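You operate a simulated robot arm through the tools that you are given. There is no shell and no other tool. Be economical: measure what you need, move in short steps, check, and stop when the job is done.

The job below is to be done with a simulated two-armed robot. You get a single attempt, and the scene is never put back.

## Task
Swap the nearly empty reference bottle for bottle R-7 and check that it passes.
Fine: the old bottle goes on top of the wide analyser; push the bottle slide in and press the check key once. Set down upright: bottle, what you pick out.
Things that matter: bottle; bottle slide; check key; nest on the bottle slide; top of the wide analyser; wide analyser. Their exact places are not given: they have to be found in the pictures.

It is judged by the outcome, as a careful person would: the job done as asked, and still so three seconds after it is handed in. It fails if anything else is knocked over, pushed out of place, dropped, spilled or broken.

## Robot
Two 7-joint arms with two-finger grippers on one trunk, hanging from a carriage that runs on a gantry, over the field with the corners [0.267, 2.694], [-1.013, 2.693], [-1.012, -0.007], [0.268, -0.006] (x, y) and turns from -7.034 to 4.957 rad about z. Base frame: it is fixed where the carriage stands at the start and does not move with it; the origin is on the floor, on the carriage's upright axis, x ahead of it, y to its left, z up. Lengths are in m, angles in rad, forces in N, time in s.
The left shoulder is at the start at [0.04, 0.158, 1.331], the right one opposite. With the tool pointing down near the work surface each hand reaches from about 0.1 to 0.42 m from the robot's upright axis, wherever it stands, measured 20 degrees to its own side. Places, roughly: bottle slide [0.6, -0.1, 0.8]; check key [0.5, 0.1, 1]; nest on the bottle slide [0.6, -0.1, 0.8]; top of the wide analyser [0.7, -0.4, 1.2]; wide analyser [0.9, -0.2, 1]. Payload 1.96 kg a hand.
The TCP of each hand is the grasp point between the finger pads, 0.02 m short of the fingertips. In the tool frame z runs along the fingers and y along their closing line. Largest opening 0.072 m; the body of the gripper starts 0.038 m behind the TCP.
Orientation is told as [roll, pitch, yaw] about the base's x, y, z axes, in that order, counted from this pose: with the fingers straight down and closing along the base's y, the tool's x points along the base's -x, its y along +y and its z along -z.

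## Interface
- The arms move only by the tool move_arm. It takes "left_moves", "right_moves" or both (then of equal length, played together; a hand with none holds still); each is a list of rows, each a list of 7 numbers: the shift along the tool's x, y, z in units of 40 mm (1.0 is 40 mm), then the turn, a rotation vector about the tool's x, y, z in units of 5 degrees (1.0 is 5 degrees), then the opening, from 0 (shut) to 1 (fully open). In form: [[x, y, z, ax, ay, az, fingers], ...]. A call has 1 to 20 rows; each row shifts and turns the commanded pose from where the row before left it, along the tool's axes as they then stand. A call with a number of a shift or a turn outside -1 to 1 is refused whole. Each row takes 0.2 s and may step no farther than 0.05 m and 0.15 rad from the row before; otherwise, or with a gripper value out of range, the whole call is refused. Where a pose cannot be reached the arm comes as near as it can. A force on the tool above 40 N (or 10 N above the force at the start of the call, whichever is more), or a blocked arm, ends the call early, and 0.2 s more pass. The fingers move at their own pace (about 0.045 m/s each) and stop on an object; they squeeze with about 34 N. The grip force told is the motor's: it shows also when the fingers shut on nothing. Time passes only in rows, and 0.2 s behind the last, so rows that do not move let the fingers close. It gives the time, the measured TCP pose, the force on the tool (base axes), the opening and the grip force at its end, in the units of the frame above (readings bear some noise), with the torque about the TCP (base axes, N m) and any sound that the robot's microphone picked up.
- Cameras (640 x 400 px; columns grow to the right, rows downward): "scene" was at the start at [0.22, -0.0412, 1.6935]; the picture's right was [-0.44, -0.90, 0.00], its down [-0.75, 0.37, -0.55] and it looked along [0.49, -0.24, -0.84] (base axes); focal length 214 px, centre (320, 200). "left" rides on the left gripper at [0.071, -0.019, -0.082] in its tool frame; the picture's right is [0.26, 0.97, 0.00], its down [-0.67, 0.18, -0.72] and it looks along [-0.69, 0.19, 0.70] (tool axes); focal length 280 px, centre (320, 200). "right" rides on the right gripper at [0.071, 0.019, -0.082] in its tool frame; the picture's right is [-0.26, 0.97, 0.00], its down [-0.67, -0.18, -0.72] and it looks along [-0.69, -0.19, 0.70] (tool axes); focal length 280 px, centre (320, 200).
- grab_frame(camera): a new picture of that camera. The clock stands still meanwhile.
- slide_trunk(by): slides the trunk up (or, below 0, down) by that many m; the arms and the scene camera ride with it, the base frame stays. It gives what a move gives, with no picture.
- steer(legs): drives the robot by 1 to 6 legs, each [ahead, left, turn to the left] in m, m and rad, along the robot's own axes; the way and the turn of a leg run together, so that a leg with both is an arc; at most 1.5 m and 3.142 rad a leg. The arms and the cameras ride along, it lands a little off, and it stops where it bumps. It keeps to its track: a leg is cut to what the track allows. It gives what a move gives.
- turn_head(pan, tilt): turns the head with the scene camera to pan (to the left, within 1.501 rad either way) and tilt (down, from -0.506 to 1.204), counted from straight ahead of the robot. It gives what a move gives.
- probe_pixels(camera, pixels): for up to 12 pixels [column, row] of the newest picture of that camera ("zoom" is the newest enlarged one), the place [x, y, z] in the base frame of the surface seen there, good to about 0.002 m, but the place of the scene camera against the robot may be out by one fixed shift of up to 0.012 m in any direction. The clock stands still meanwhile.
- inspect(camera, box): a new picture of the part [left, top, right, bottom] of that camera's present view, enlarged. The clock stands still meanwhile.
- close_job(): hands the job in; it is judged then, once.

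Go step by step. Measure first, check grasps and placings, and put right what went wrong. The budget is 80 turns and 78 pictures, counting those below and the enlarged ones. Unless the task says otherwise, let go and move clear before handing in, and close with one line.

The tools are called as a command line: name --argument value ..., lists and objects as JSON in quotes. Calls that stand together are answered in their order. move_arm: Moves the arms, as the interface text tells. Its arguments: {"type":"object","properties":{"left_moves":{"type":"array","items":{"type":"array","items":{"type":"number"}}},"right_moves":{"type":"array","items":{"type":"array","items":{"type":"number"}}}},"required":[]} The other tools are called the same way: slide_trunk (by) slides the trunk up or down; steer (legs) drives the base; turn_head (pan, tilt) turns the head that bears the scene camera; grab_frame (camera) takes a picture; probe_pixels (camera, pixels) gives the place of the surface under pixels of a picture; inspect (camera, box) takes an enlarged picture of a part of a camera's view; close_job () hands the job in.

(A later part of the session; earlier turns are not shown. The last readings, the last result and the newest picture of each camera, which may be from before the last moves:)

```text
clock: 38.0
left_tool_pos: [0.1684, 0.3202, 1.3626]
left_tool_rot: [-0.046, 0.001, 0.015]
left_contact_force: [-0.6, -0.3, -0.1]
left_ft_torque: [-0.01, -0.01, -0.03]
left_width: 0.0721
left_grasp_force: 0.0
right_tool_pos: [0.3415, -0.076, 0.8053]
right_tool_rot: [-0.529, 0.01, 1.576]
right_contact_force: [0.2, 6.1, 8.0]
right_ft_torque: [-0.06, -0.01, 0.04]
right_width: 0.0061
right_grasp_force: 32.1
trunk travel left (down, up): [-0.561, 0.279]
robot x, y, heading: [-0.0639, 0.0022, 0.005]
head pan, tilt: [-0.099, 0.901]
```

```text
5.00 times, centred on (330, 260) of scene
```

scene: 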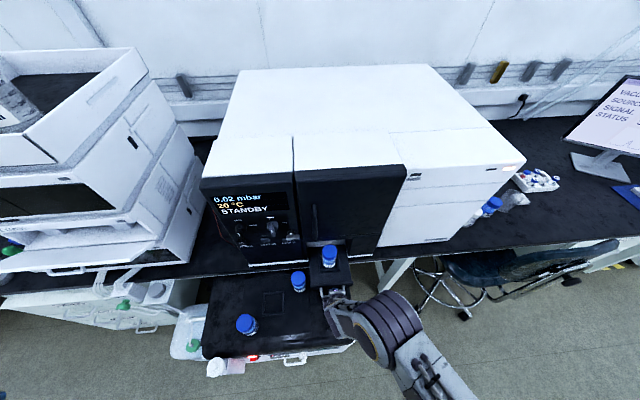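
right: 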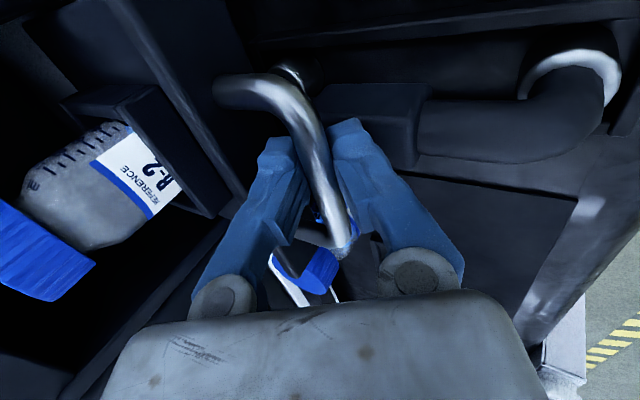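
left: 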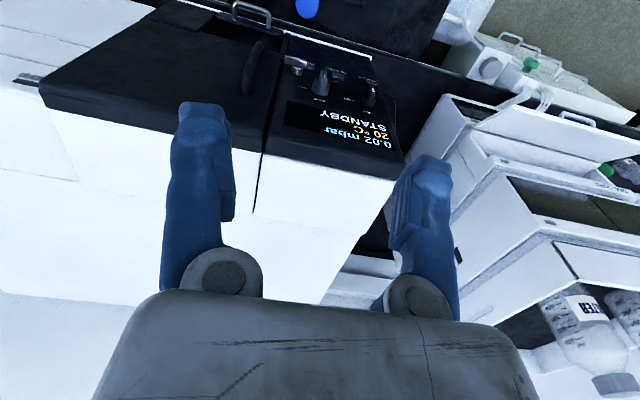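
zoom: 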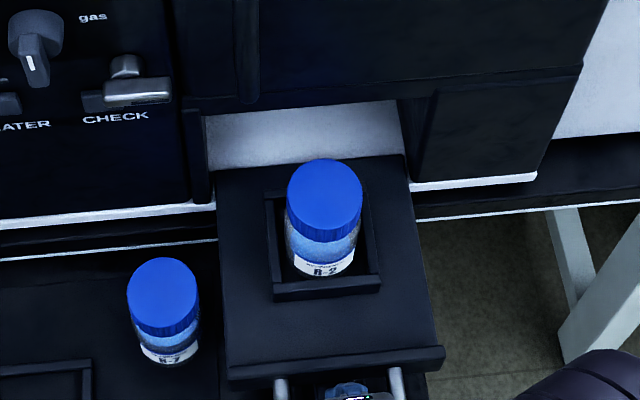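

The slide is out about 14 cm and R-2 stands clear of the cabinet in its nest. I'll release the bar, lift away and turn the hand back upright.

move_arm --right_moves '[[0, 0, 0, 0, 0, 0, 0.36], [0, 0, 0, 0, 0, 0, 0.36], [0, 0, -0.5, 0, 0, 0, 0.36], [0, 0, -0.8, 0, 0, 0, 0.36], [0, -0.5, -0.85, 0, 0, 0, 0.36], [0, -0.5, -0.85, 0, 0, 0, 0.36], [0, -0.5, -0.85, -1, 0, 0, 0.6], [0, 0, -0.5, -1, 0, 0, 1], [0, 0, 0, -1, 0, 0, 1], [0, 0, 0, -1, 0, 0, 1], [0, 0, 0, -1, 0, 0, 1], [0, 0, 0, -1, 0, 0, 1]]'

move_arm --right_moves '[[0, 0, 0, 0, 0, 1, 1], [0, 0, 0, 0, 0, 1, 1], [0, 0, 0, 0, 0, 1, 1], [0, 0, 0, 0, 0, 1, 1], [0, 0, 0, 0, 0, 1, 1], [0, 0, 0, 0, 0, 1, 1], [0, 0, 0, 0, 0, 1, 1], [0, 0, 0, 0, 0, 1, 1], [0, 0, 0, 0, 0, 1, 1], [0, 0, 0, 0, 0, 1, 1], [0, 0, 0, 0, 0, 1, 1], [0, 0, 0, 0, 0, 1, 1], [0, 0, 0, 0, 0, 1, 1], [0, 0, 0, 0, 0, 1, 1], [0, 0, 0, 0, 0, 1, 1], [0, 0, 0, 0, 0, 1, 1], [0, 0, 0, 0, 0, 1, 1], [0, 0, 0, 0, 0, 1, 1]]'

grab_frame --camera "right"

```text
clock: 40.6
left_tool_pos: [0.1678, 0.3201, 1.3615]
left_tool_rot: [-0.048, 0.002, 0.013]
left_contact_force: [-1.0, -0.3, -0.6]
left_ft_torque: [0.01, -0.01, 0.01]
left_width: 0.0719
left_grasp_force: 0.1
right_tool_pos: [0.3071, -0.0739, 0.9858]
right_tool_rot: [-0.001, 0.013, 1.577]
right_contact_force: [-0.1, 0.0, 0.0]
right_ft_torque: [0.03, -0.02, 0.0]
right_width: 0.072
right_grasp_force: 0.1
trunk travel left (down, up): [-0.561, 0.279]
robot x, y, heading: [-0.0636, -0.0012, 0.008]
head pan, tilt: [-0.099, 0.901]
```

```text
clock: 44.4
left_tool_pos: [0.1676, 0.3203, 1.3628]
left_tool_rot: [-0.047, 0.0, 0.014]
left_contact_force: [0.5, -0.1, 0.3]
left_ft_torque: [0.04, -0.03, -0.01]
left_width: 0.0721
left_grasp_force: 0.1
right_tool_pos: [0.3082, -0.0753, 0.987]
right_tool_rot: [-0.014, -0.006, 0.004]
right_contact_force: [-0.4, -0.7, -0.9]
right_ft_torque: [0.0, -0.03, 0.0]
right_width: 0.0717
right_grasp_force: 0.0
trunk travel left (down, up): [-0.561, 0.279]
robot x, y, heading: [-0.0614, -0.0027, 0.004]
head pan, tilt: [-0.099, 0.901]
```

```text
46 pictures are left
```

right: 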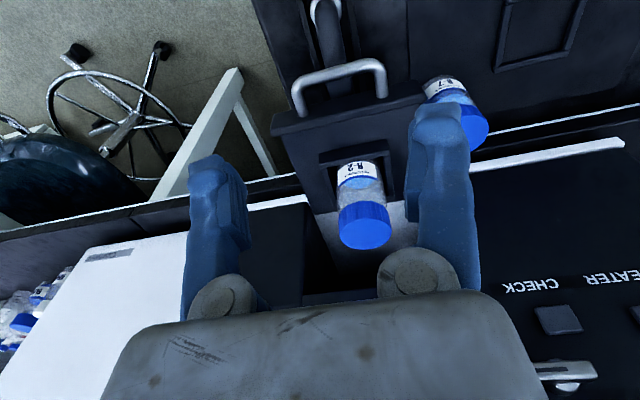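

R-2 is clearly visible between the fingers at (363,225). I'll probe its cap, the nest, and R-7's cap.

probe_pixels --camera "right" --pixels '[[365, 235], [345, 235], [385, 232], [363, 212], [366, 246], [341, 215], [387, 212], [355, 168], [350, 148], [325, 158], [475, 125], [560, 320]]'

```text
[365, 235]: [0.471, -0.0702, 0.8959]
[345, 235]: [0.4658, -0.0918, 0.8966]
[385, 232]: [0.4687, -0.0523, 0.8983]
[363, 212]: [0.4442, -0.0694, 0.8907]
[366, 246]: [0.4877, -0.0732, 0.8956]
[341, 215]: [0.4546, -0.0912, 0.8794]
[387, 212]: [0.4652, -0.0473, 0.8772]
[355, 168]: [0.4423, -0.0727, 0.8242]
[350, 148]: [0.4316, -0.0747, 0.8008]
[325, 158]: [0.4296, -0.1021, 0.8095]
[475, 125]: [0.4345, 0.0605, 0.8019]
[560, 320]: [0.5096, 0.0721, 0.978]
```

R-2's cap is centred near (0.466,−0.0715) with its top at z 0.896. I'll drive forward 0.158 m to bring the hand over it.

steer --legs '[[0.158, 0, 0]]'

grab_frame --camera "right"

```text
clock: 45.8
left_tool_pos: [0.3233, 0.3209, 1.3629]
left_tool_rot: [-0.047, 0.0, 0.012]
left_contact_force: [0.4, 0.0, 1.0]
left_ft_torque: [-0.01, -0.02, -0.01]
left_width: 0.072
left_grasp_force: 0.0
right_tool_pos: [0.4633, -0.0739, 0.9869]
right_tool_rot: [-0.016, -0.006, 0.003]
right_contact_force: [0.2, 0.1, -0.6]
right_ft_torque: [0.01, -0.02, 0.0]
right_width: 0.0718
right_grasp_force: 0.2
trunk travel left (down, up): [-0.561, 0.279]
robot x, y, heading: [0.0949, 0.0032, 0.001]
head pan, tilt: [-0.099, 0.901]
```

```text
45 pictures are left
```

right: 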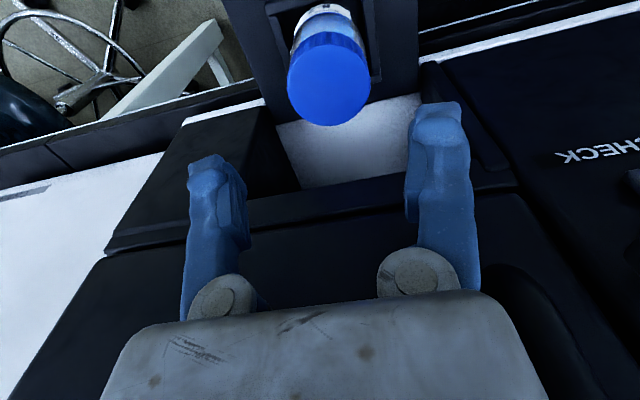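

probe_pixels --camera "right" --pixels '[[292, 88], [366, 80], [330, 85], [326, 50], [332, 122], [430, 185], [400, 130], [460, 240]]'

```text
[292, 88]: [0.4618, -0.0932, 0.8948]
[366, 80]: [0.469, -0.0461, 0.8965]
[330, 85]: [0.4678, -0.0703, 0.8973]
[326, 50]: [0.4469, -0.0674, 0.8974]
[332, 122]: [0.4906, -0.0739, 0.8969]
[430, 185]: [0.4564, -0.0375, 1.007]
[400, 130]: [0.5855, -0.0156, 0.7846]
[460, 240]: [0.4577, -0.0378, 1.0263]
```

The cap centre is (0.468,−0.070), diameter about 0.047. I'll descend and grip the cap.

move_arm --right_moves '[[-0.12, 0.1, 0.7, 0, 0, 0, 1], [0, 0, 0.7, 0, 0, 0, 1], [0, 0, 0.7, 0, 0, 0, 1], [0, 0, 0.7, 0, 0, 0, 1], [0, 0, 0, 0, 0, 0, 0.7], [0, 0, 0, 0, 0, 0, 0.4], [0, 0, 0, 0, 0, 0, 0.3], [0, 0, 0, 0, 0, 0, 0.3]]'

grab_frame --camera "right"

```text
clock: 47.6
left_tool_pos: [0.3202, 0.321, 1.3617]
left_tool_rot: [-0.048, 0.001, 0.012]
left_contact_force: [0.7, 0.2, -0.1]
left_ft_torque: [0.0, 0.03, 0.03]
left_width: 0.072
left_grasp_force: 0.0
right_tool_pos: [0.4687, -0.0702, 0.8729]
right_tool_rot: [-0.015, -0.005, 0.006]
right_contact_force: [-10.4, 0.1, 11.0]
right_ft_torque: [0.0, -0.92, -0.15]
right_width: 0.0595
right_grasp_force: 33.9
trunk travel left (down, up): [-0.561, 0.279]
robot x, y, heading: [0.094, 0.0001, -0.001]
head pan, tilt: [-0.099, 0.901]
```

```text
44 pictures are left
```

right: 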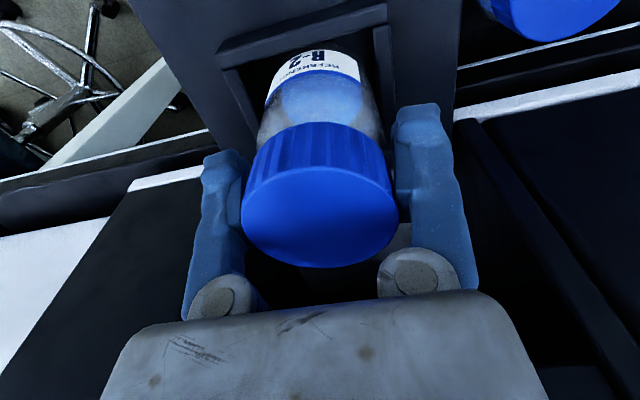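

The fingers stopped on the cap at 59.5 mm with full grip force, plus a side force of about −10 N. I'll check the clearance to the cabinet before lifting.

inspect --camera "scene" --box '[220, 130, 460, 300]'

```text
2.35 times, centred on (340, 215) of scene
```

zoom: 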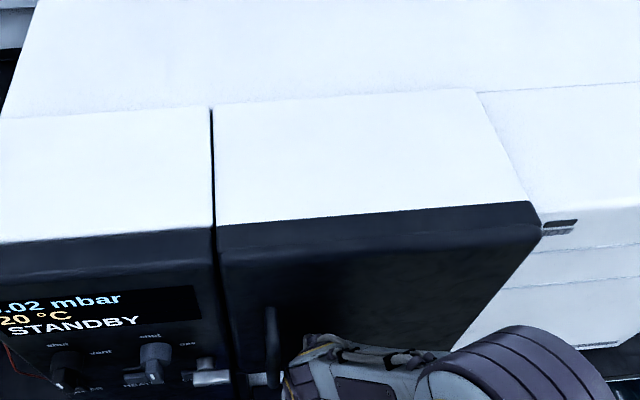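

I can't tell from here, so I'll lift gently straight up and watch the forces.

move_arm --right_moves '[[0, 0, -0.25, 0, 0, 0, 0.3], [0, 0, -0.25, 0, 0, 0, 0.3], [0, 0, -0.25, 0, 0, 0, 0.3]]'

grab_frame --camera "right"

```text
clock: 48.4
left_tool_pos: [0.3241, 0.3195, 1.3623]
left_tool_rot: [-0.048, 0.0, 0.013]
left_contact_force: [0.5, 0.4, -0.2]
left_ft_torque: [0.03, -0.02, 0.02]
left_width: 0.0721
left_grasp_force: 0.0
right_tool_pos: [0.4684, -0.0729, 0.9047]
right_tool_rot: [-0.014, -0.005, 0.006]
right_contact_force: [-0.4, 0.0, -1.7]
right_ft_torque: [0.04, -0.01, 0.01]
right_width: 0.0594
right_grasp_force: 33.5
trunk travel left (down, up): [-0.561, 0.279]
robot x, y, heading: [0.0957, 0.0023, 0.009]
head pan, tilt: [-0.099, 0.901]
```

```text
42 pictures are left
```

right: 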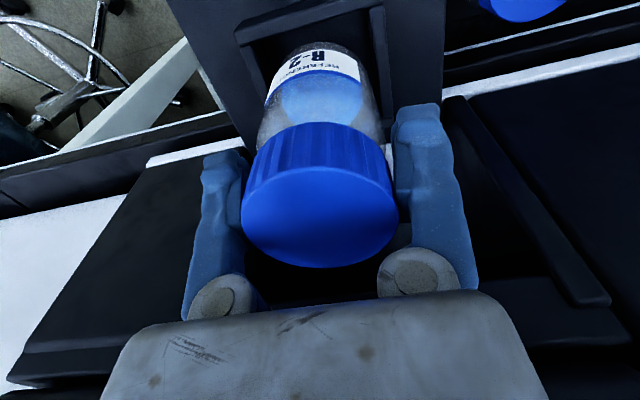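

R-2 is lifted out upright with clean forces. I'll rise a bit more, back away from the door, then raise the trunk and hand above the analyser top.

move_arm --right_moves '[[0, 0, -0.6, 0, 0, 0, 0.3], [0, 0, -0.6, 0, 0, 0, 0.3]]'

steer --legs '[[-0.16, 0, 0]]'

slide_trunk --by 0.275

move_arm --right_moves '[[0, 0, -0.8, 0, 0, 0, 0.3], [0, 0, -0.8, 0, 0, 0, 0.3], [0, 0, -0.8, 0, 0, 0, 0.3], [0, 0, -0.8, 0, 0, 0, 0.3]]'

grab_frame --camera "right"

grab_frame --camera "scene"

```text
clock: 49.0
left_tool_pos: [0.3214, 0.3204, 1.3616]
left_tool_rot: [-0.047, -0.001, 0.012]
left_contact_force: [-0.9, -1.0, -0.5]
left_ft_torque: [-0.02, 0.0, 0.0]
left_width: 0.0718
left_grasp_force: 0.0
right_tool_pos: [0.4661, -0.0697, 0.9535]
right_tool_rot: [-0.015, -0.004, 0.006]
right_contact_force: [0.5, 1.2, -1.2]
right_ft_torque: [0.02, 0.01, 0.01]
right_width: 0.0592
right_grasp_force: 33.8
trunk travel left (down, up): [-0.561, 0.279]
robot x, y, heading: [0.0935, -0.0011, 0.003]
head pan, tilt: [-0.099, 0.901]
```

```text
clock: 50.5
left_tool_pos: [0.1596, 0.3196, 1.3615]
left_tool_rot: [-0.045, 0.002, 0.018]
left_contact_force: [-0.2, 0.1, -0.4]
left_ft_torque: [0.02, 0.02, 0.0]
left_width: 0.072
left_grasp_force: 0.1
right_tool_pos: [0.3051, -0.0686, 0.9547]
right_tool_rot: [-0.012, -0.004, 0.012]
right_contact_force: [-0.3, 0.2, -1.2]
right_ft_torque: [0.0, -0.05, -0.01]
right_width: 0.0592
right_grasp_force: 34.3
trunk travel left (down, up): [-0.561, 0.279]
robot x, y, heading: [-0.0687, -0.0042, 0.008]
head pan, tilt: [-0.099, 0.901]
```

```text
clock: 53.2
left_tool_pos: [0.16, 0.3201, 1.6379]
left_tool_rot: [-0.049, -0.001, 0.018]
left_contact_force: [0.1, 0.0, 0.3]
left_ft_torque: [-0.01, 0.02, 0.0]
left_width: 0.072
left_grasp_force: 0.0
right_tool_pos: [0.3056, -0.0693, 1.2285]
right_tool_rot: [-0.015, -0.002, 0.011]
right_contact_force: [0.4, -0.8, -0.6]
right_ft_torque: [0.02, -0.01, 0.0]
right_width: 0.0592
right_grasp_force: 33.8
trunk travel left (down, up): [-0.836, 0.004]
robot x, y, heading: [-0.0723, 0.001, 0.01]
head pan, tilt: [-0.099, 0.901]
```

```text
clock: 54.2
left_tool_pos: [0.1598, 0.3215, 1.6369]
left_tool_rot: [-0.049, 0.0, 0.019]
left_contact_force: [-0.8, 0.6, 0.4]
left_ft_torque: [0.02, -0.01, 0.0]
left_width: 0.072
left_grasp_force: 0.0
right_tool_pos: [0.3059, -0.0656, 1.3561]
right_tool_rot: [-0.014, -0.004, 0.011]
right_contact_force: [-0.6, 0.2, -0.4]
right_ft_torque: [0.01, 0.0, -0.01]
right_width: 0.059
right_grasp_force: 34.6
trunk travel left (down, up): [-0.836, 0.004]
robot x, y, heading: [-0.0686, 0.0031, 0.011]
head pan, tilt: [-0.099, 0.901]
```

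```text
41 pictures are left
```

right: 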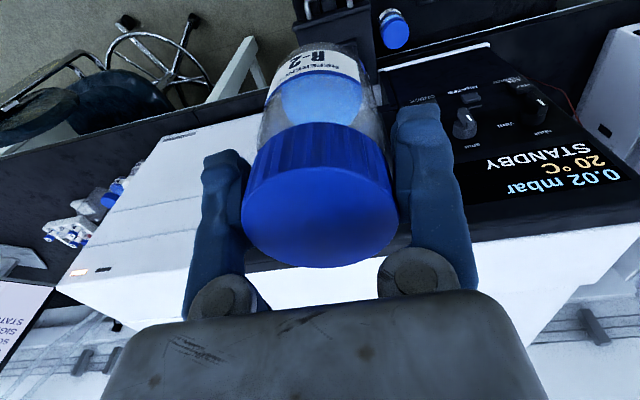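

```text
40 pictures are left
```

scene: 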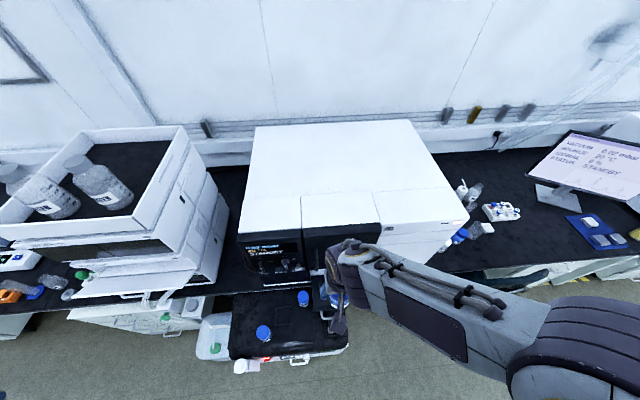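

I need a level spot on the analyser top, away from the HOT-marked right part and off the seams. I'll probe a spread of points.

probe_pixels --camera "scene" --pixels '[[340, 190], [340, 180], [320, 180], [360, 180], [300, 170], [340, 205], [340, 222], [275, 205], [410, 195], [340, 140], [255, 190], [400, 215]]'

probe_pixels --camera "right" --pixels '[[500, 260], [450, 260], [280, 285], [420, 250], [540, 250], [520, 300], [150, 270], [590, 230], [225, 270]]'

inspect --camera "scene" --box '[230, 110, 480, 270]'

```text
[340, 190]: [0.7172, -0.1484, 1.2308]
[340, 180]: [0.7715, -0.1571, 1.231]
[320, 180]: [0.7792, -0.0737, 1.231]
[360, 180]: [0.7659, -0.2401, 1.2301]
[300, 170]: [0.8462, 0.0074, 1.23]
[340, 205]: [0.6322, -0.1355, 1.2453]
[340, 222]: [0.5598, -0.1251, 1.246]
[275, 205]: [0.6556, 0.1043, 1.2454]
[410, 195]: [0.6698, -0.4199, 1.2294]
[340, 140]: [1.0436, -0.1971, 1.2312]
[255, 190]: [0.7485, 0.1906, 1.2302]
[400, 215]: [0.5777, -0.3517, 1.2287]
```

```text
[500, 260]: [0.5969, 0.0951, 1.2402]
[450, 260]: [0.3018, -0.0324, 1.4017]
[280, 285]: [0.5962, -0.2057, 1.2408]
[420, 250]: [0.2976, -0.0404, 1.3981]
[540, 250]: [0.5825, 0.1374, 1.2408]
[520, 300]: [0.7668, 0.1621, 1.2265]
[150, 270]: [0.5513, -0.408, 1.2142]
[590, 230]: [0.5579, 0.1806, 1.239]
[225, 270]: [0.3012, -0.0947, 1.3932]
```

```text
2.50 times, centred on (355, 190) of scene
```

zoom: 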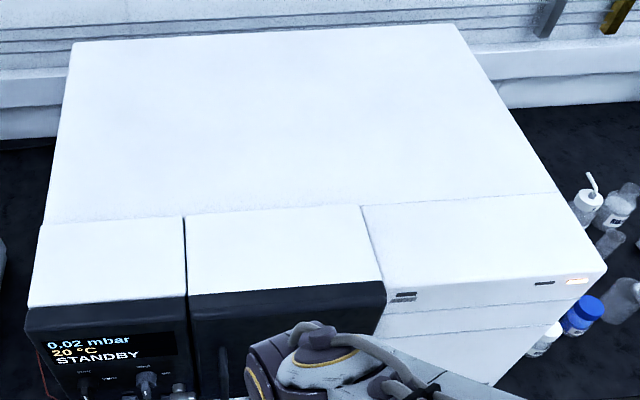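

The main body top (z≈1.226) includes the front-right area, flush and level, and its HOT lamp is off at 20 °C. I'll place R-2 around (0.60,−0.33), so first I drive forward with the bottle above the top and move right.

move_arm --right_moves '[[0, 0, -0.7, 0, 0, 0, 0.3]]'

steer --legs '[[0.31, 0, 0]]'

move_arm --right_moves '[[0.1, -0.8, 0, 0, 0, 0, 0.3], [0.1, -0.8, 0, 0, 0, 0, 0.3], [0.1, -0.8, 0, 0, 0, 0, 0.3], [0.1, -0.8, 0, 0, 0, 0, 0.3], [0, -0.8, 0, 0, 0, 0, 0.3], [0, -0.8, 0, 0, 0, 0, 0.3], [0, -0.8, 0, 0, 0, 0, 0.3], [0, -0.8, 0, 0, 0, 0, 0.3]]'

grab_frame --camera "right"

```text
clock: 54.6
left_tool_pos: [0.1591, 0.3203, 1.6378]
left_tool_rot: [-0.049, 0.0, 0.017]
left_contact_force: [-0.4, 0.6, 0.6]
left_ft_torque: [-0.02, 0.01, 0.01]
left_width: 0.072
left_grasp_force: 0.0
right_tool_pos: [0.306, -0.0643, 1.3836]
right_tool_rot: [-0.015, -0.004, 0.011]
right_contact_force: [-1.3, -0.3, -0.5]
right_ft_torque: [0.0, 0.0, -0.01]
right_width: 0.0591
right_grasp_force: 34.1
trunk travel left (down, up): [-0.836, 0.004]
robot x, y, heading: [-0.0706, -0.0011, 0.005]
head pan, tilt: [-0.099, 0.901]
```

```text
clock: 56.7
left_tool_pos: [0.4627, 0.3226, 1.6378]
left_tool_rot: [-0.049, -0.001, 0.015]
left_contact_force: [0.0, -0.1, -0.5]
left_ft_torque: [-0.03, 0.01, -0.02]
left_width: 0.0721
left_grasp_force: 0.2
right_tool_pos: [0.6098, -0.0644, 1.3825]
right_tool_rot: [-0.014, -0.005, 0.006]
right_contact_force: [0.4, -0.2, -0.9]
right_ft_torque: [0.0, -0.02, 0.01]
right_width: 0.0593
right_grasp_force: 33.8
trunk travel left (down, up): [-0.836, 0.004]
robot x, y, heading: [0.2341, 0.004, 0.011]
head pan, tilt: [-0.099, 0.901]
```

```text
clock: 58.5
left_tool_pos: [0.4645, 0.3232, 1.6382]
left_tool_rot: [-0.049, 0.001, 0.015]
left_contact_force: [-0.5, -0.5, 0.1]
left_ft_torque: [0.04, -0.02, 0.03]
left_width: 0.0717
left_grasp_force: 0.0
right_tool_pos: [0.5915, -0.3191, 1.3836]
right_tool_rot: [-0.013, -0.004, 0.007]
right_contact_force: [0.5, -0.4, -1.2]
right_ft_torque: [-0.01, -0.03, 0.0]
right_width: 0.0593
right_grasp_force: 34.3
trunk travel left (down, up): [-0.836, 0.004]
robot x, y, heading: [0.2369, 0.0036, 0.009]
head pan, tilt: [-0.099, 0.901]
```

```text
38 pictures are left
```

right: 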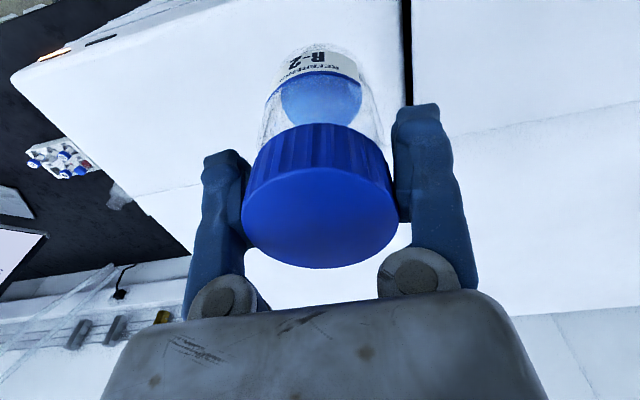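

The bottle is over the right body section; the fascia gap is at (408,60). I'll check its position and the surface height.

probe_pixels --camera "right" --pixels '[[400, 60], [416, 60], [240, 60], [200, 120], [150, 60], [180, 160], [320, 30], [250, 120]]'

```text
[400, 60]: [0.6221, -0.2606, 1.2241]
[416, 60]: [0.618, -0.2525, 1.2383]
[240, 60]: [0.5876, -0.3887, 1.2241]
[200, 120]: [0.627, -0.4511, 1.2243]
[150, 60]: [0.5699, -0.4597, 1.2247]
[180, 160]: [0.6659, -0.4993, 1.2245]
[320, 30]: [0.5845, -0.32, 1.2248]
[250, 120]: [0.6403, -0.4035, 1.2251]
```

The top is flat at z 1.2243. I'll shift 2 cm right, descend to just above contact, then go down slowly.

move_arm --right_moves '[[0, -0.5, 0.6, 0, 0, 0, 0.3], [0, 0, 0.6, 0, 0, 0, 0.3], [0, 0, 0.6, 0, 0, 0, 0.3], [0, 0, 0.05, 0, 0, 0, 0.3], [0, 0, 0.05, 0, 0, 0, 0.3]]'

inspect --camera "right" --box '[160, 0, 480, 200]'

```text
clock: 59.7
left_tool_pos: [0.4644, 0.3223, 1.6374]
left_tool_rot: [-0.049, -0.001, 0.015]
left_contact_force: [-0.8, -0.4, 0.3]
left_ft_torque: [0.01, 0.01, 0.01]
left_width: 0.072
left_grasp_force: 0.1
right_tool_pos: [0.596, -0.3408, 1.308]
right_tool_rot: [-0.015, -0.006, 0.007]
right_contact_force: [0.8, 0.4, -0.8]
right_ft_torque: [-0.02, 0.03, 0.01]
right_width: 0.0592
right_grasp_force: 34.3
trunk travel left (down, up): [-0.836, 0.004]
robot x, y, heading: [0.2318, -0.0009, 0.008]
head pan, tilt: [-0.099, 0.901]
```

```text
2.00 times, centred on (320, 100) of right
```

zoom: 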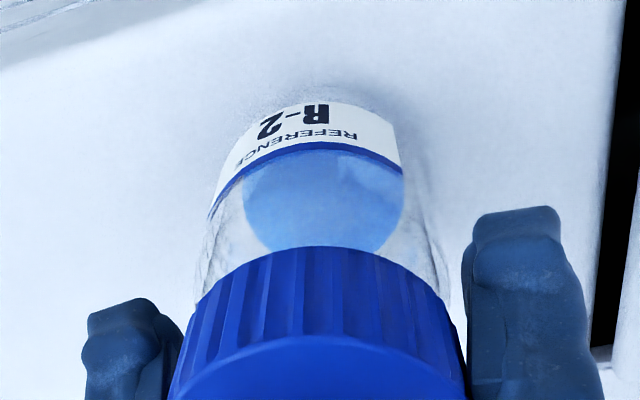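

move_arm --right_moves '[[0, 0, 0.07, 0, 0, 0, 0.3], [0, 0, 0.07, 0, 0, 0, 0.3]]'

move_arm --right_moves '[[0, 0, 0.05, 0, 0, 0, 0.3], [0, 0, 0, 0, 0, 0, 0.3]]'

```text
clock: 60.3
left_tool_pos: [0.4636, 0.3226, 1.6374]
left_tool_rot: [-0.049, 0.0, 0.015]
left_contact_force: [-0.2, 0.1, -0.4]
left_ft_torque: [0.01, 0.01, 0.0]
left_width: 0.0718
left_grasp_force: 0.1
right_tool_pos: [0.5971, -0.3412, 1.3048]
right_tool_rot: [-0.013, -0.004, 0.007]
right_contact_force: [0.6, -0.4, -1.5]
right_ft_torque: [0.04, 0.0, 0.01]
right_width: 0.0595
right_grasp_force: 34.1
trunk travel left (down, up): [-0.836, 0.004]
robot x, y, heading: [0.2324, -0.0011, 0.004]
head pan, tilt: [-0.099, 0.901]
```

```text
clock: 60.9
left_tool_pos: [0.4647, 0.3224, 1.6356]
left_tool_rot: [-0.049, -0.002, 0.016]
left_contact_force: [1.0, 0.1, -0.3]
left_ft_torque: [0.02, -0.02, 0.04]
left_width: 0.0721
left_grasp_force: 0.0
right_tool_pos: [0.5957, -0.3419, 1.3025]
right_tool_rot: [-0.014, -0.006, 0.007]
right_contact_force: [-0.2, 0.2, -0.2]
right_ft_torque: [0.01, 0.04, 0.0]
right_width: 0.0594
right_grasp_force: 34.7
trunk travel left (down, up): [-0.836, 0.004]
robot x, y, heading: [0.2349, 0.004, 0.008]
head pan, tilt: [-0.099, 0.901]
```

Not yet firmly on the surface, so I continue in millimetre steps.

move_arm --right_moves '[[0, 0, 0.04, 0, 0, 0, 0.3], [0, 0, 0, 0, 0, 0, 0.3]]'

move_arm --right_moves '[[0, 0, 0.04, 0, 0, 0, 0.3], [0, 0, 0, 0, 0, 0, 0.3]]'

inspect --camera "right" --box '[160, 0, 480, 200]'

```text
clock: 61.5
left_tool_pos: [0.464, 0.3234, 1.638]
left_tool_rot: [-0.049, 0.0, 0.014]
left_contact_force: [0.2, 0.6, -0.7]
left_ft_torque: [0.01, 0.0, 0.04]
left_width: 0.0719
left_grasp_force: 0.1
right_tool_pos: [0.5963, -0.3433, 1.3015]
right_tool_rot: [-0.013, -0.006, 0.007]
right_contact_force: [-2.9, 2.9, 11.3]
right_ft_torque: [0.49, 0.42, 0.02]
right_width: 0.0594
right_grasp_force: 33.9
trunk travel left (down, up): [-0.836, 0.004]
robot x, y, heading: [0.2322, 0.003, 0.009]
head pan, tilt: [-0.099, 0.901]
```

```text
clock: 62.1
left_tool_pos: [0.462, 0.3217, 1.6371]
left_tool_rot: [-0.048, -0.001, 0.016]
left_contact_force: [-0.2, -1.0, -0.3]
left_ft_torque: [-0.01, 0.0, -0.01]
left_width: 0.0718
left_grasp_force: 0.2
right_tool_pos: [0.5968, -0.3429, 1.3005]
right_tool_rot: [-0.015, -0.006, 0.007]
right_contact_force: [-10.2, 5.2, 37.6]
right_ft_torque: [0.02, 0.65, -0.05]
right_width: 0.0593
right_grasp_force: 33.5
trunk travel left (down, up): [-0.836, 0.004]
robot x, y, heading: [0.2359, 0.0007, 0.01]
head pan, tilt: [-0.099, 0.901]
```

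```text
2.00 times, centred on (320, 100) of right
```

zoom: 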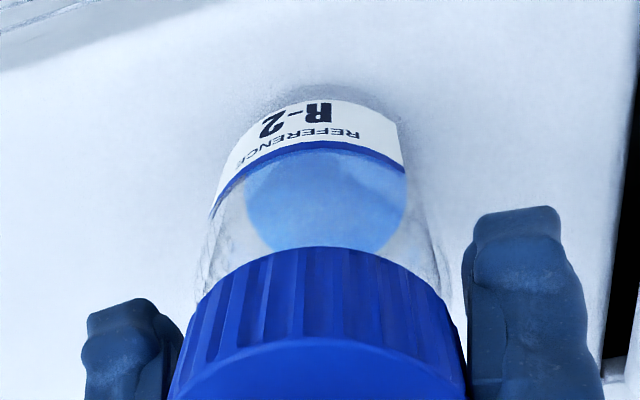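

Firm contact, so the base is .077 below the TCP. I'll ease up 1 mm, open, and lift clear.

move_arm --right_moves '[[0, 0, -0.03, 0, 0, 0, 0.3], [0, 0, 0, 0, 0, 0, 0.6], [0, 0, 0, 0, 0, 0, 1], [0, 0, 0, 0, 0, 0, 1], [0, 0, -0.3, 0, 0, 0, 1], [0, 0, -0.7, 0, 0, 0, 1], [0, 0, -0.8, 0, 0, 0, 1], [0, 0, -0.8, 0, 0, 0, 1]]'

grab_frame --camera "right"

```text
clock: 63.9
left_tool_pos: [0.4647, 0.3229, 1.6364]
left_tool_rot: [-0.05, -0.001, 0.016]
left_contact_force: [0.6, -0.8, -0.5]
left_ft_torque: [-0.01, 0.02, 0.0]
left_width: 0.0719
left_grasp_force: 0.1
right_tool_pos: [0.594, -0.3416, 1.4054]
right_tool_rot: [-0.014, -0.004, 0.007]
right_contact_force: [-0.7, 1.0, -0.1]
right_ft_torque: [-0.01, 0.01, 0.03]
right_width: 0.0722
right_grasp_force: 0.0
trunk travel left (down, up): [-0.836, 0.004]
robot x, y, heading: [0.234, 0.0015, 0.008]
head pan, tilt: [-0.099, 0.901]
```

```text
35 pictures are left
```

right: 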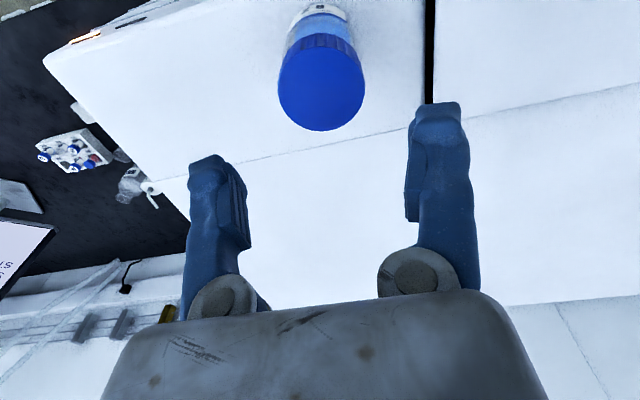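

R-2 stands upright on top at (322,85). Next I back off, bring the hand toward R-7, and lower the trunk for a closer look.

steer --legs '[[-0.2, 0.07, 0]]'

move_arm --right_moves '[[0, 0.9, 0.2, 0, 0, 0, 1], [0, 0.9, 0.2, 0, 0, 0, 1], [0, 0.9, 0.2, 0, 0, 0, 1], [0, 0.9, 0.2, 0, 0, 0, 1], [0, 0.9, 0.2, 0, 0, 0, 1], [0, 0.9, 0.2, 0, 0, 0, 1], [0, 0.9, 0.2, 0, 0, 0, 1], [0, 0.9, 0.2, 0, 0, 0, 1]]'

slide_trunk --by -0.3

grab_frame --camera "right"

grab_frame --camera "scene"

```text
clock: 65.5
left_tool_pos: [0.2669, 0.3923, 1.6374]
left_tool_rot: [-0.049, -0.001, 0.026]
left_contact_force: [-0.7, -0.9, 0.5]
left_ft_torque: [0.01, 0.0, -0.03]
left_width: 0.0722
left_grasp_force: 0.0
right_tool_pos: [0.403, -0.272, 1.4051]
right_tool_rot: [-0.015, -0.006, 0.015]
right_contact_force: [-0.2, 0.1, 0.2]
right_ft_torque: [0.03, 0.05, 0.0]
right_width: 0.0719
right_grasp_force: 0.0
trunk travel left (down, up): [-0.836, 0.004]
robot x, y, heading: [0.0398, 0.0673, 0.013]
head pan, tilt: [-0.099, 0.901]
```

```text
clock: 67.3
left_tool_pos: [0.2667, 0.3904, 1.6366]
left_tool_rot: [-0.05, 0.0, 0.024]
left_contact_force: [-0.1, 0.1, 0.1]
left_ft_torque: [0.0, 0.01, -0.01]
left_width: 0.072
left_grasp_force: 0.1
right_tool_pos: [0.4006, 0.0161, 1.3379]
right_tool_rot: [-0.013, -0.003, 0.015]
right_contact_force: [0.3, 0.5, 0.0]
right_ft_torque: [0.03, -0.03, -0.03]
right_width: 0.0722
right_grasp_force: 0.1
trunk travel left (down, up): [-0.836, 0.004]
robot x, y, heading: [0.0394, 0.0679, 0.017]
head pan, tilt: [-0.099, 0.901]
```

```text
clock: 70.3
left_tool_pos: [0.2677, 0.3911, 1.3378]
left_tool_rot: [-0.049, 0.0, 0.024]
left_contact_force: [0.9, 0.5, 1.0]
left_ft_torque: [-0.03, 0.02, 0.01]
left_width: 0.072
left_grasp_force: 0.1
right_tool_pos: [0.4001, 0.0167, 1.0388]
right_tool_rot: [-0.015, -0.004, 0.016]
right_contact_force: [-0.4, 0.2, -0.6]
right_ft_torque: [0.03, 0.0, 0.05]
right_width: 0.0721
right_grasp_force: 0.1
trunk travel left (down, up): [-0.536, 0.304]
robot x, y, heading: [0.042, 0.0675, 0.015]
head pan, tilt: [-0.099, 0.901]
```

```text
34 pictures are left
```

right: 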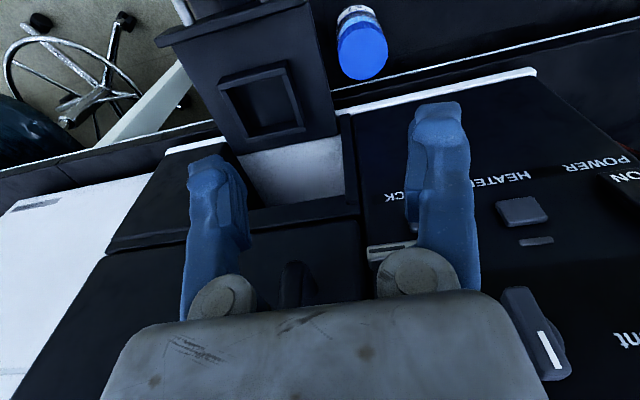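

```text
33 pictures are left
```

scene: 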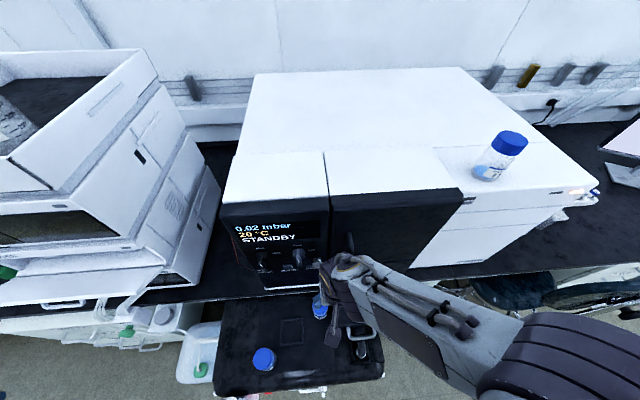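

R-2 stands on top (505,150) and the nest is empty. I'll probe R-7's cap, the slide's left edge and the nest.

probe_pixels --camera "right" --pixels '[[362, 50], [340, 55], [386, 50], [364, 75], [360, 30], [312, 10], [325, 80], [333, 125], [265, 105], [230, 95], [295, 95], [262, 128]]'

inspect --camera "right" --box '[150, 0, 430, 175]'

```text
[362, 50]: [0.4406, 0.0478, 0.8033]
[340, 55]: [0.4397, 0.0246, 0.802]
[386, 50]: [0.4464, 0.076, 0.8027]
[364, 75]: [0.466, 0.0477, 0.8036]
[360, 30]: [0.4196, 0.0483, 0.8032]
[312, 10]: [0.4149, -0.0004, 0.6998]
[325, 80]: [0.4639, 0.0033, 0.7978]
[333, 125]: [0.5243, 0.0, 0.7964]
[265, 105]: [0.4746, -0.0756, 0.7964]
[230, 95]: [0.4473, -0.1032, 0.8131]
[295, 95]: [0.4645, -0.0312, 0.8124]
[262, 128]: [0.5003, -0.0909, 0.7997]
```

```text
2.29 times, centred on (290, 88) of right
```

zoom: 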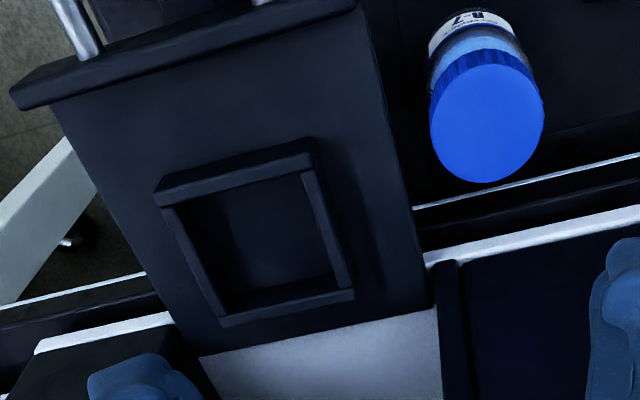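

R-7's cap centre is (0.443, 0.0495) with its top at .803, and the slide's left edge is at y≈0.003. I'll approach slightly left of centre at 95 % opening and stop above for a check.

move_arm --right_moves '[[-0.5, 0.45, 0.5, 0, 0, 0, 0.95], [-0.58, 0.4, 0.5, 0, 0, 0, 0.95], [0, 0, 0.85, 0, 0, 0, 0.95], [0, 0, 0.85, 0, 0, 0, 0.95], [0, 0, 0.85, 0, 0, 0, 0.95], [0, 0, 0.4, 0, 0, 0, 0.95], [0, 0, 0, 0, 0, 0, 0.95]]'

grab_frame --camera "right"

```text
clock: 71.9
left_tool_pos: [0.2659, 0.3899, 1.3375]
left_tool_rot: [-0.049, 0.0, 0.024]
left_contact_force: [-0.7, -0.3, -0.3]
left_ft_torque: [-0.04, -0.02, 0.0]
left_width: 0.0721
left_grasp_force: 0.1
right_tool_pos: [0.4429, 0.0485, 0.88]
right_tool_rot: [-0.014, -0.006, 0.015]
right_contact_force: [-0.4, 0.2, 0.5]
right_ft_torque: [-0.02, -0.03, 0.0]
right_width: 0.0684
right_grasp_force: 0.0
trunk travel left (down, up): [-0.536, 0.304]
robot x, y, heading: [0.0382, 0.0721, 0.021]
head pan, tilt: [-0.099, 0.901]
```

```text
31 pictures are left
```

right: 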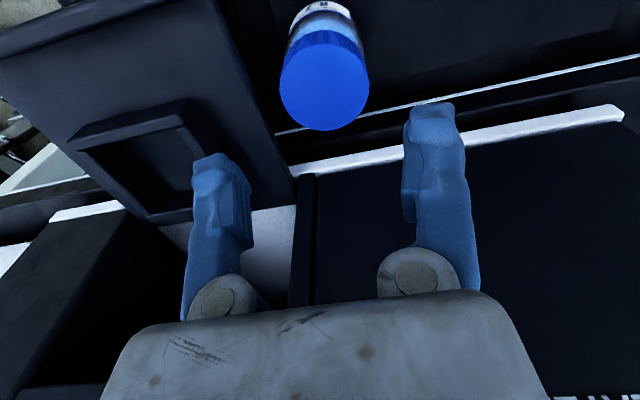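

probe_pixels --camera "right" --pixels '[[325, 88], [283, 88], [366, 85], [325, 127], [322, 48], [245, 60], [270, 125], [280, 165]]'

```text
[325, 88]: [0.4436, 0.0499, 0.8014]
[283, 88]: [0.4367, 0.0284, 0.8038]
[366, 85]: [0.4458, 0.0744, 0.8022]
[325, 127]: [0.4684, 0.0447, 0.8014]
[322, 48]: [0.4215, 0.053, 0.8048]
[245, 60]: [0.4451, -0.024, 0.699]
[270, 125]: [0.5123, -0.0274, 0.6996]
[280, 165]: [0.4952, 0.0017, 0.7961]
```

Cap centre is (0.444,0.051). I'll shift +2.5 mm in y, descend to z≈0.779 and grip.

move_arm --right_moves '[[0, 0.06, 0.8, 0, 0, 0, 0.95], [0, 0, 0.8, 0, 0, 0, 0.95], [0, 0, 0.6, 0, 0, 0, 0.95], [0, 0, 0.32, 0, 0, 0, 0.95], [0, 0, 0, 0, 0, 0, 0.95]]'

grab_frame --camera "right"

```text
clock: 72.7
left_tool_pos: [0.266, 0.3911, 1.3372]
left_tool_rot: [-0.049, 0.002, 0.027]
left_contact_force: [-0.2, -0.2, 0.4]
left_ft_torque: [-0.01, -0.05, 0.02]
left_width: 0.0719
left_grasp_force: 0.0
right_tool_pos: [0.4473, 0.0536, 0.8112]
right_tool_rot: [-0.007, -0.018, 0.018]
right_contact_force: [-0.7, 4.7, 10.2]
right_ft_torque: [-0.38, -0.1, 0.03]
right_width: 0.0677
right_grasp_force: 0.1
trunk travel left (down, up): [-0.536, 0.304]
robot x, y, heading: [0.0397, 0.0702, 0.018]
head pan, tilt: [-0.099, 0.901]
stopped in row 3 (right hand): the force on the tool passed its limit at 72 N (the readings are from after the stop); the commanded pose is now the measured one
```

```text
30 pictures are left
```

right: 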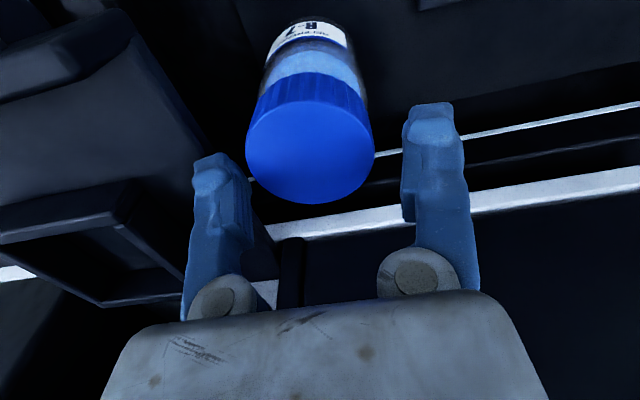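

A fingertip landed on the slide's edge at z≈0.79. I'll go back up and turn the hand 45° so both fingers clear the slide.

move_arm --right_moves '[[0, 0, -0.6, 0, 0, 0, 1], [0.07, -0.06, -0.8, 0, 0, 0, 1], [0, 0, -0.4, 0, 0, -1, 1], [0, 0, 0, 0, 0, -1, 1], [0, 0, 0, 0, 0, -1, 1], [0, 0, 0, 0, 0, -1, 1], [0, 0, 0, 0, 0, -1, 1], [0, 0, 0, 0, 0, -1, 1], [0, 0, 0, 0, 0, -1, 1], [0, 0, 0, 0, 0, -1, 1], [0, 0, 0, 0, 0, -1, 1], [0, 0, 0, 0, 0, 0, 1]]'

grab_frame --camera "right"

```text
clock: 75.3
left_tool_pos: [0.2674, 0.3907, 1.3372]
left_tool_rot: [-0.05, -0.001, 0.024]
left_contact_force: [0.4, 0.4, 0.5]
left_ft_torque: [-0.01, 0.0, 0.03]
left_width: 0.072
left_grasp_force: 0.0
right_tool_pos: [0.4443, 0.0502, 0.8831]
right_tool_rot: [-0.017, -0.005, 0.803]
right_contact_force: [0.4, -0.2, -0.5]
right_ft_torque: [-0.01, 0.02, -0.01]
right_width: 0.0719
right_grasp_force: 0.0
trunk travel left (down, up): [-0.536, 0.304]
robot x, y, heading: [0.0397, 0.07, 0.016]
head pan, tilt: [-0.099, 0.901]
```

```text
29 pictures are left
```

right: 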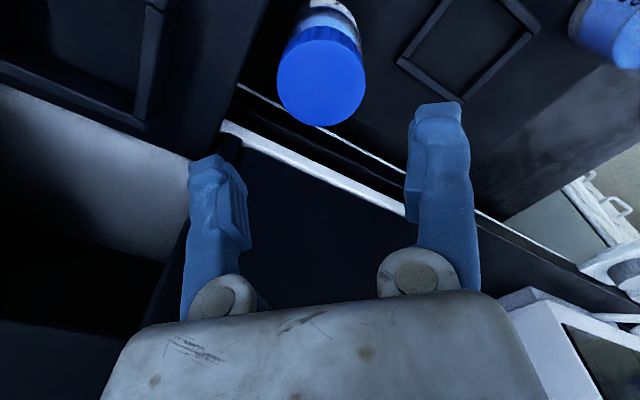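

probe_pixels --camera "right" --pixels '[[322, 82], [280, 82], [362, 82], [322, 122], [320, 45], [225, 110], [240, 128], [300, 165], [245, 95], [235, 145], [300, 125], [390, 200]]'

```text
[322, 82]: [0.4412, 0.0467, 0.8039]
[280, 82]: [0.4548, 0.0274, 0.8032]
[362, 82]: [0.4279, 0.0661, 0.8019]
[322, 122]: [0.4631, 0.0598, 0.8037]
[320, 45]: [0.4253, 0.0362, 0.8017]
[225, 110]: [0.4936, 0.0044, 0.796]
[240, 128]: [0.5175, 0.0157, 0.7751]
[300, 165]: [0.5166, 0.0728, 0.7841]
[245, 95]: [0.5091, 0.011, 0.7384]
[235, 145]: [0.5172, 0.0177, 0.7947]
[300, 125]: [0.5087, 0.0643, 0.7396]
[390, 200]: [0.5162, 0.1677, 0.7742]
```

The cap centre is (0.4427,0.0475). I'll turn 25° further (to about 70°) to get ample clearance from the slide, then descend.

move_arm --right_moves '[[0.07, 0, 0, 0, 0, -1, 1], [0, 0, 0, 0, 0, -1, 1], [0, 0, 0, 0, 0, -1, 1], [0, 0, 0, 0, 0, -1, 1], [0, 0, 0, 0, 0, -1, 1], [0, 0, 0.5, 0, 0, 0, 1], [0, 0, 0.5, 0, 0, 0, 1], [0, 0, 0.4, 0, 0, 0, 1]]'

grab_frame --camera "right"

```text
clock: 77.1
left_tool_pos: [0.2662, 0.3922, 1.3376]
left_tool_rot: [-0.048, 0.0, 0.025]
left_contact_force: [0.0, 0.9, 0.0]
left_ft_torque: [0.0, -0.03, -0.02]
left_width: 0.0721
left_grasp_force: 0.0
right_tool_pos: [0.4429, 0.0466, 0.8271]
right_tool_rot: [-0.019, 0.0, 1.239]
right_contact_force: [-0.3, 0.1, -0.5]
right_ft_torque: [0.02, 0.0, -0.02]
right_width: 0.0718
right_grasp_force: 0.1
trunk travel left (down, up): [-0.536, 0.304]
robot x, y, heading: [0.0364, 0.0699, 0.018]
head pan, tilt: [-0.099, 0.901]
```

```text
28 pictures are left
```

right: 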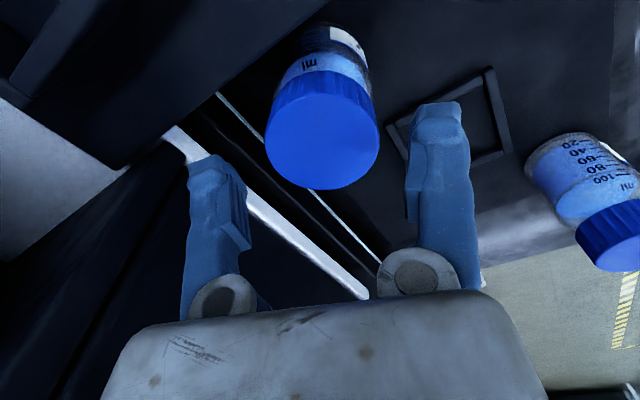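

The cap is centred between the fingers with clearance. I'll descend to grip height.

move_arm --right_moves '[[0, 0, 0.4, 0, 0, 0, 1], [0, 0, 0.4, 0, 0, 0, 1], [0, 0, 0.4, 0, 0, 0, 1], [0, 0, 0, 0, 0, 0, 1]]'

```text
clock: 78.1
left_tool_pos: [0.2677, 0.3908, 1.3367]
left_tool_rot: [-0.049, 0.0, 0.025]
left_contact_force: [0.9, 0.3, 0.4]
left_ft_torque: [0.01, -0.02, 0.0]
left_width: 0.0719
left_grasp_force: 0.0
right_tool_pos: [0.443, 0.0481, 0.7783]
right_tool_rot: [-0.019, 0.002, 1.24]
right_contact_force: [0.1, 0.5, -0.2]
right_ft_torque: [-0.05, -0.02, -0.02]
right_width: 0.0721
right_grasp_force: 0.0
trunk travel left (down, up): [-0.536, 0.304]
robot x, y, heading: [0.0404, 0.0723, 0.016]
head pan, tilt: [-0.099, 0.901]
```

move_arm --right_moves '[[0, 0, 0, 0, 0, 0, 0.6], [0, 0, 0, 0, 0, 0, 0.3], [0, 0, 0, 0, 0, 0, 0.3], [0, 0, -0.15, 0, 0, 0, 0.3], [0, 0, -0.4, 0, 0, 0, 0.3]]'

grab_frame --camera "right"

```text
clock: 79.3
left_tool_pos: [0.2668, 0.3913, 1.3378]
left_tool_rot: [-0.05, 0.0, 0.026]
left_contact_force: [-0.2, 0.3, 0.0]
left_ft_torque: [0.0, 0.02, 0.01]
left_width: 0.0719
left_grasp_force: 0.1
right_tool_pos: [0.4453, 0.0466, 0.8019]
right_tool_rot: [-0.018, 0.001, 1.237]
right_contact_force: [0.0, 0.0, -1.3]
right_ft_torque: [-0.03, 0.01, 0.03]
right_width: 0.06
right_grasp_force: 34.4
trunk travel left (down, up): [-0.536, 0.304]
robot x, y, heading: [0.0356, 0.0671, 0.019]
head pan, tilt: [-0.099, 0.901]
```

```text
27 pictures are left
```

right: 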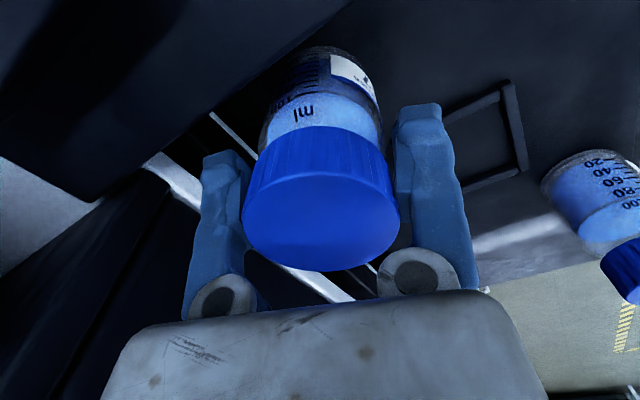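

R-7 is held. To keep its label facing front at the nest, where only yaw 0 fits under the door, I'll set it back down 2.5 cm further left, turn the open hand around the cap to yaw 0, and regrip.

move_arm --right_moves '[[-0.59, 0.2, 0, 0, 0, 0, 0.3], [0, 0, 0.3, 0, 0, 0, 0.3], [0, 0, 0.24, 0, 0, 0, 0.3], [0, 0, 0.03, 0, 0, 0, 0.3], [0, 0, 0, 0, 0, 0, 0.3]]'

```text
clock: 80.5
left_tool_pos: [0.2666, 0.3908, 1.3372]
left_tool_rot: [-0.05, -0.001, 0.025]
left_contact_force: [-0.8, -0.2, 0.4]
left_ft_torque: [-0.02, 0.04, 0.03]
left_width: 0.072
left_grasp_force: 0.0
right_tool_pos: [0.4463, 0.0719, 0.7793]
right_tool_rot: [-0.019, 0.001, 1.238]
right_contact_force: [-2.7, -1.2, 16.6]
right_ft_torque: [0.07, 0.74, 0.03]
right_width: 0.0601
right_grasp_force: 33.7
trunk travel left (down, up): [-0.536, 0.304]
robot x, y, heading: [0.0388, 0.0652, 0.017]
head pan, tilt: [-0.099, 0.901]
```

Contact confirmed (16.6 N). I'll open, raise slightly, rotate back 71°, and look before regripping.

move_arm --right_moves '[[0, 0, -0.03, 0, 0, 0, 0.6], [0, 0, 0, 0, 0, 0, 1], [0, 0, 0, 0, 0, 0, 1], [0, 0, -0.6, 0, 0, 0, 1], [0, 0, -0.6, 0, 0, 1, 1], [0, 0, 0, 0, 0, 1, 1], [0, 0, 0, 0, 0, 1, 1], [0, 0, 0, 0, 0, 1, 1], [0, 0, 0, 0, 0, 1, 1], [0, 0, 0, 0, 0, 1, 1], [0, 0, 0, 0, 0, 1, 1], [0, 0, 0, 0, 0, 1, 1], [0, 0, 0, 0, 0, 1, 1], [0, 0, 0, 0, 0, 1, 1], [0, 0, 0, 0, 0, 1, 1], [0, 0, 0, 0, 0, 1, 1], [0, 0, 0, 0, 0, 1, 1], [0, 0, 0, 0, 0, 1, 1], [0, 0, 0, 0, 0, 0, 1]]'

grab_frame --camera "right"

```text
clock: 84.5
left_tool_pos: [0.2664, 0.3905, 1.337]
left_tool_rot: [-0.049, -0.001, 0.025]
left_contact_force: [-0.1, 0.4, -0.2]
left_ft_torque: [0.01, 0.0, 0.04]
left_width: 0.0718
left_grasp_force: 0.1
right_tool_pos: [0.4432, 0.0725, 0.8276]
right_tool_rot: [-0.008, -0.019, 0.015]
right_contact_force: [-0.4, 0.1, 0.5]
right_ft_torque: [-0.02, -0.01, -0.03]
right_width: 0.0721
right_grasp_force: 0.1
trunk travel left (down, up): [-0.536, 0.304]
robot x, y, heading: [0.0404, 0.0696, 0.015]
head pan, tilt: [-0.099, 0.901]
```

```text
26 pictures are left
```

right: 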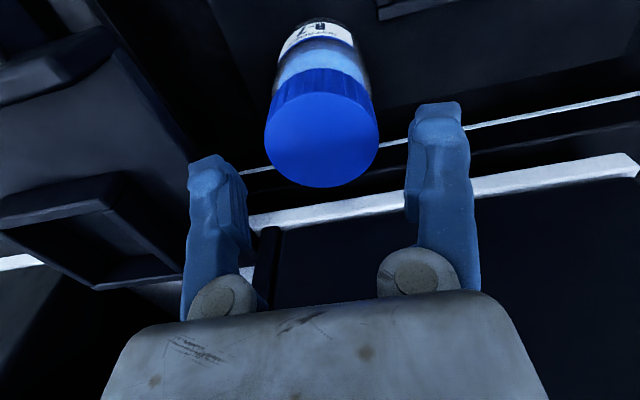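

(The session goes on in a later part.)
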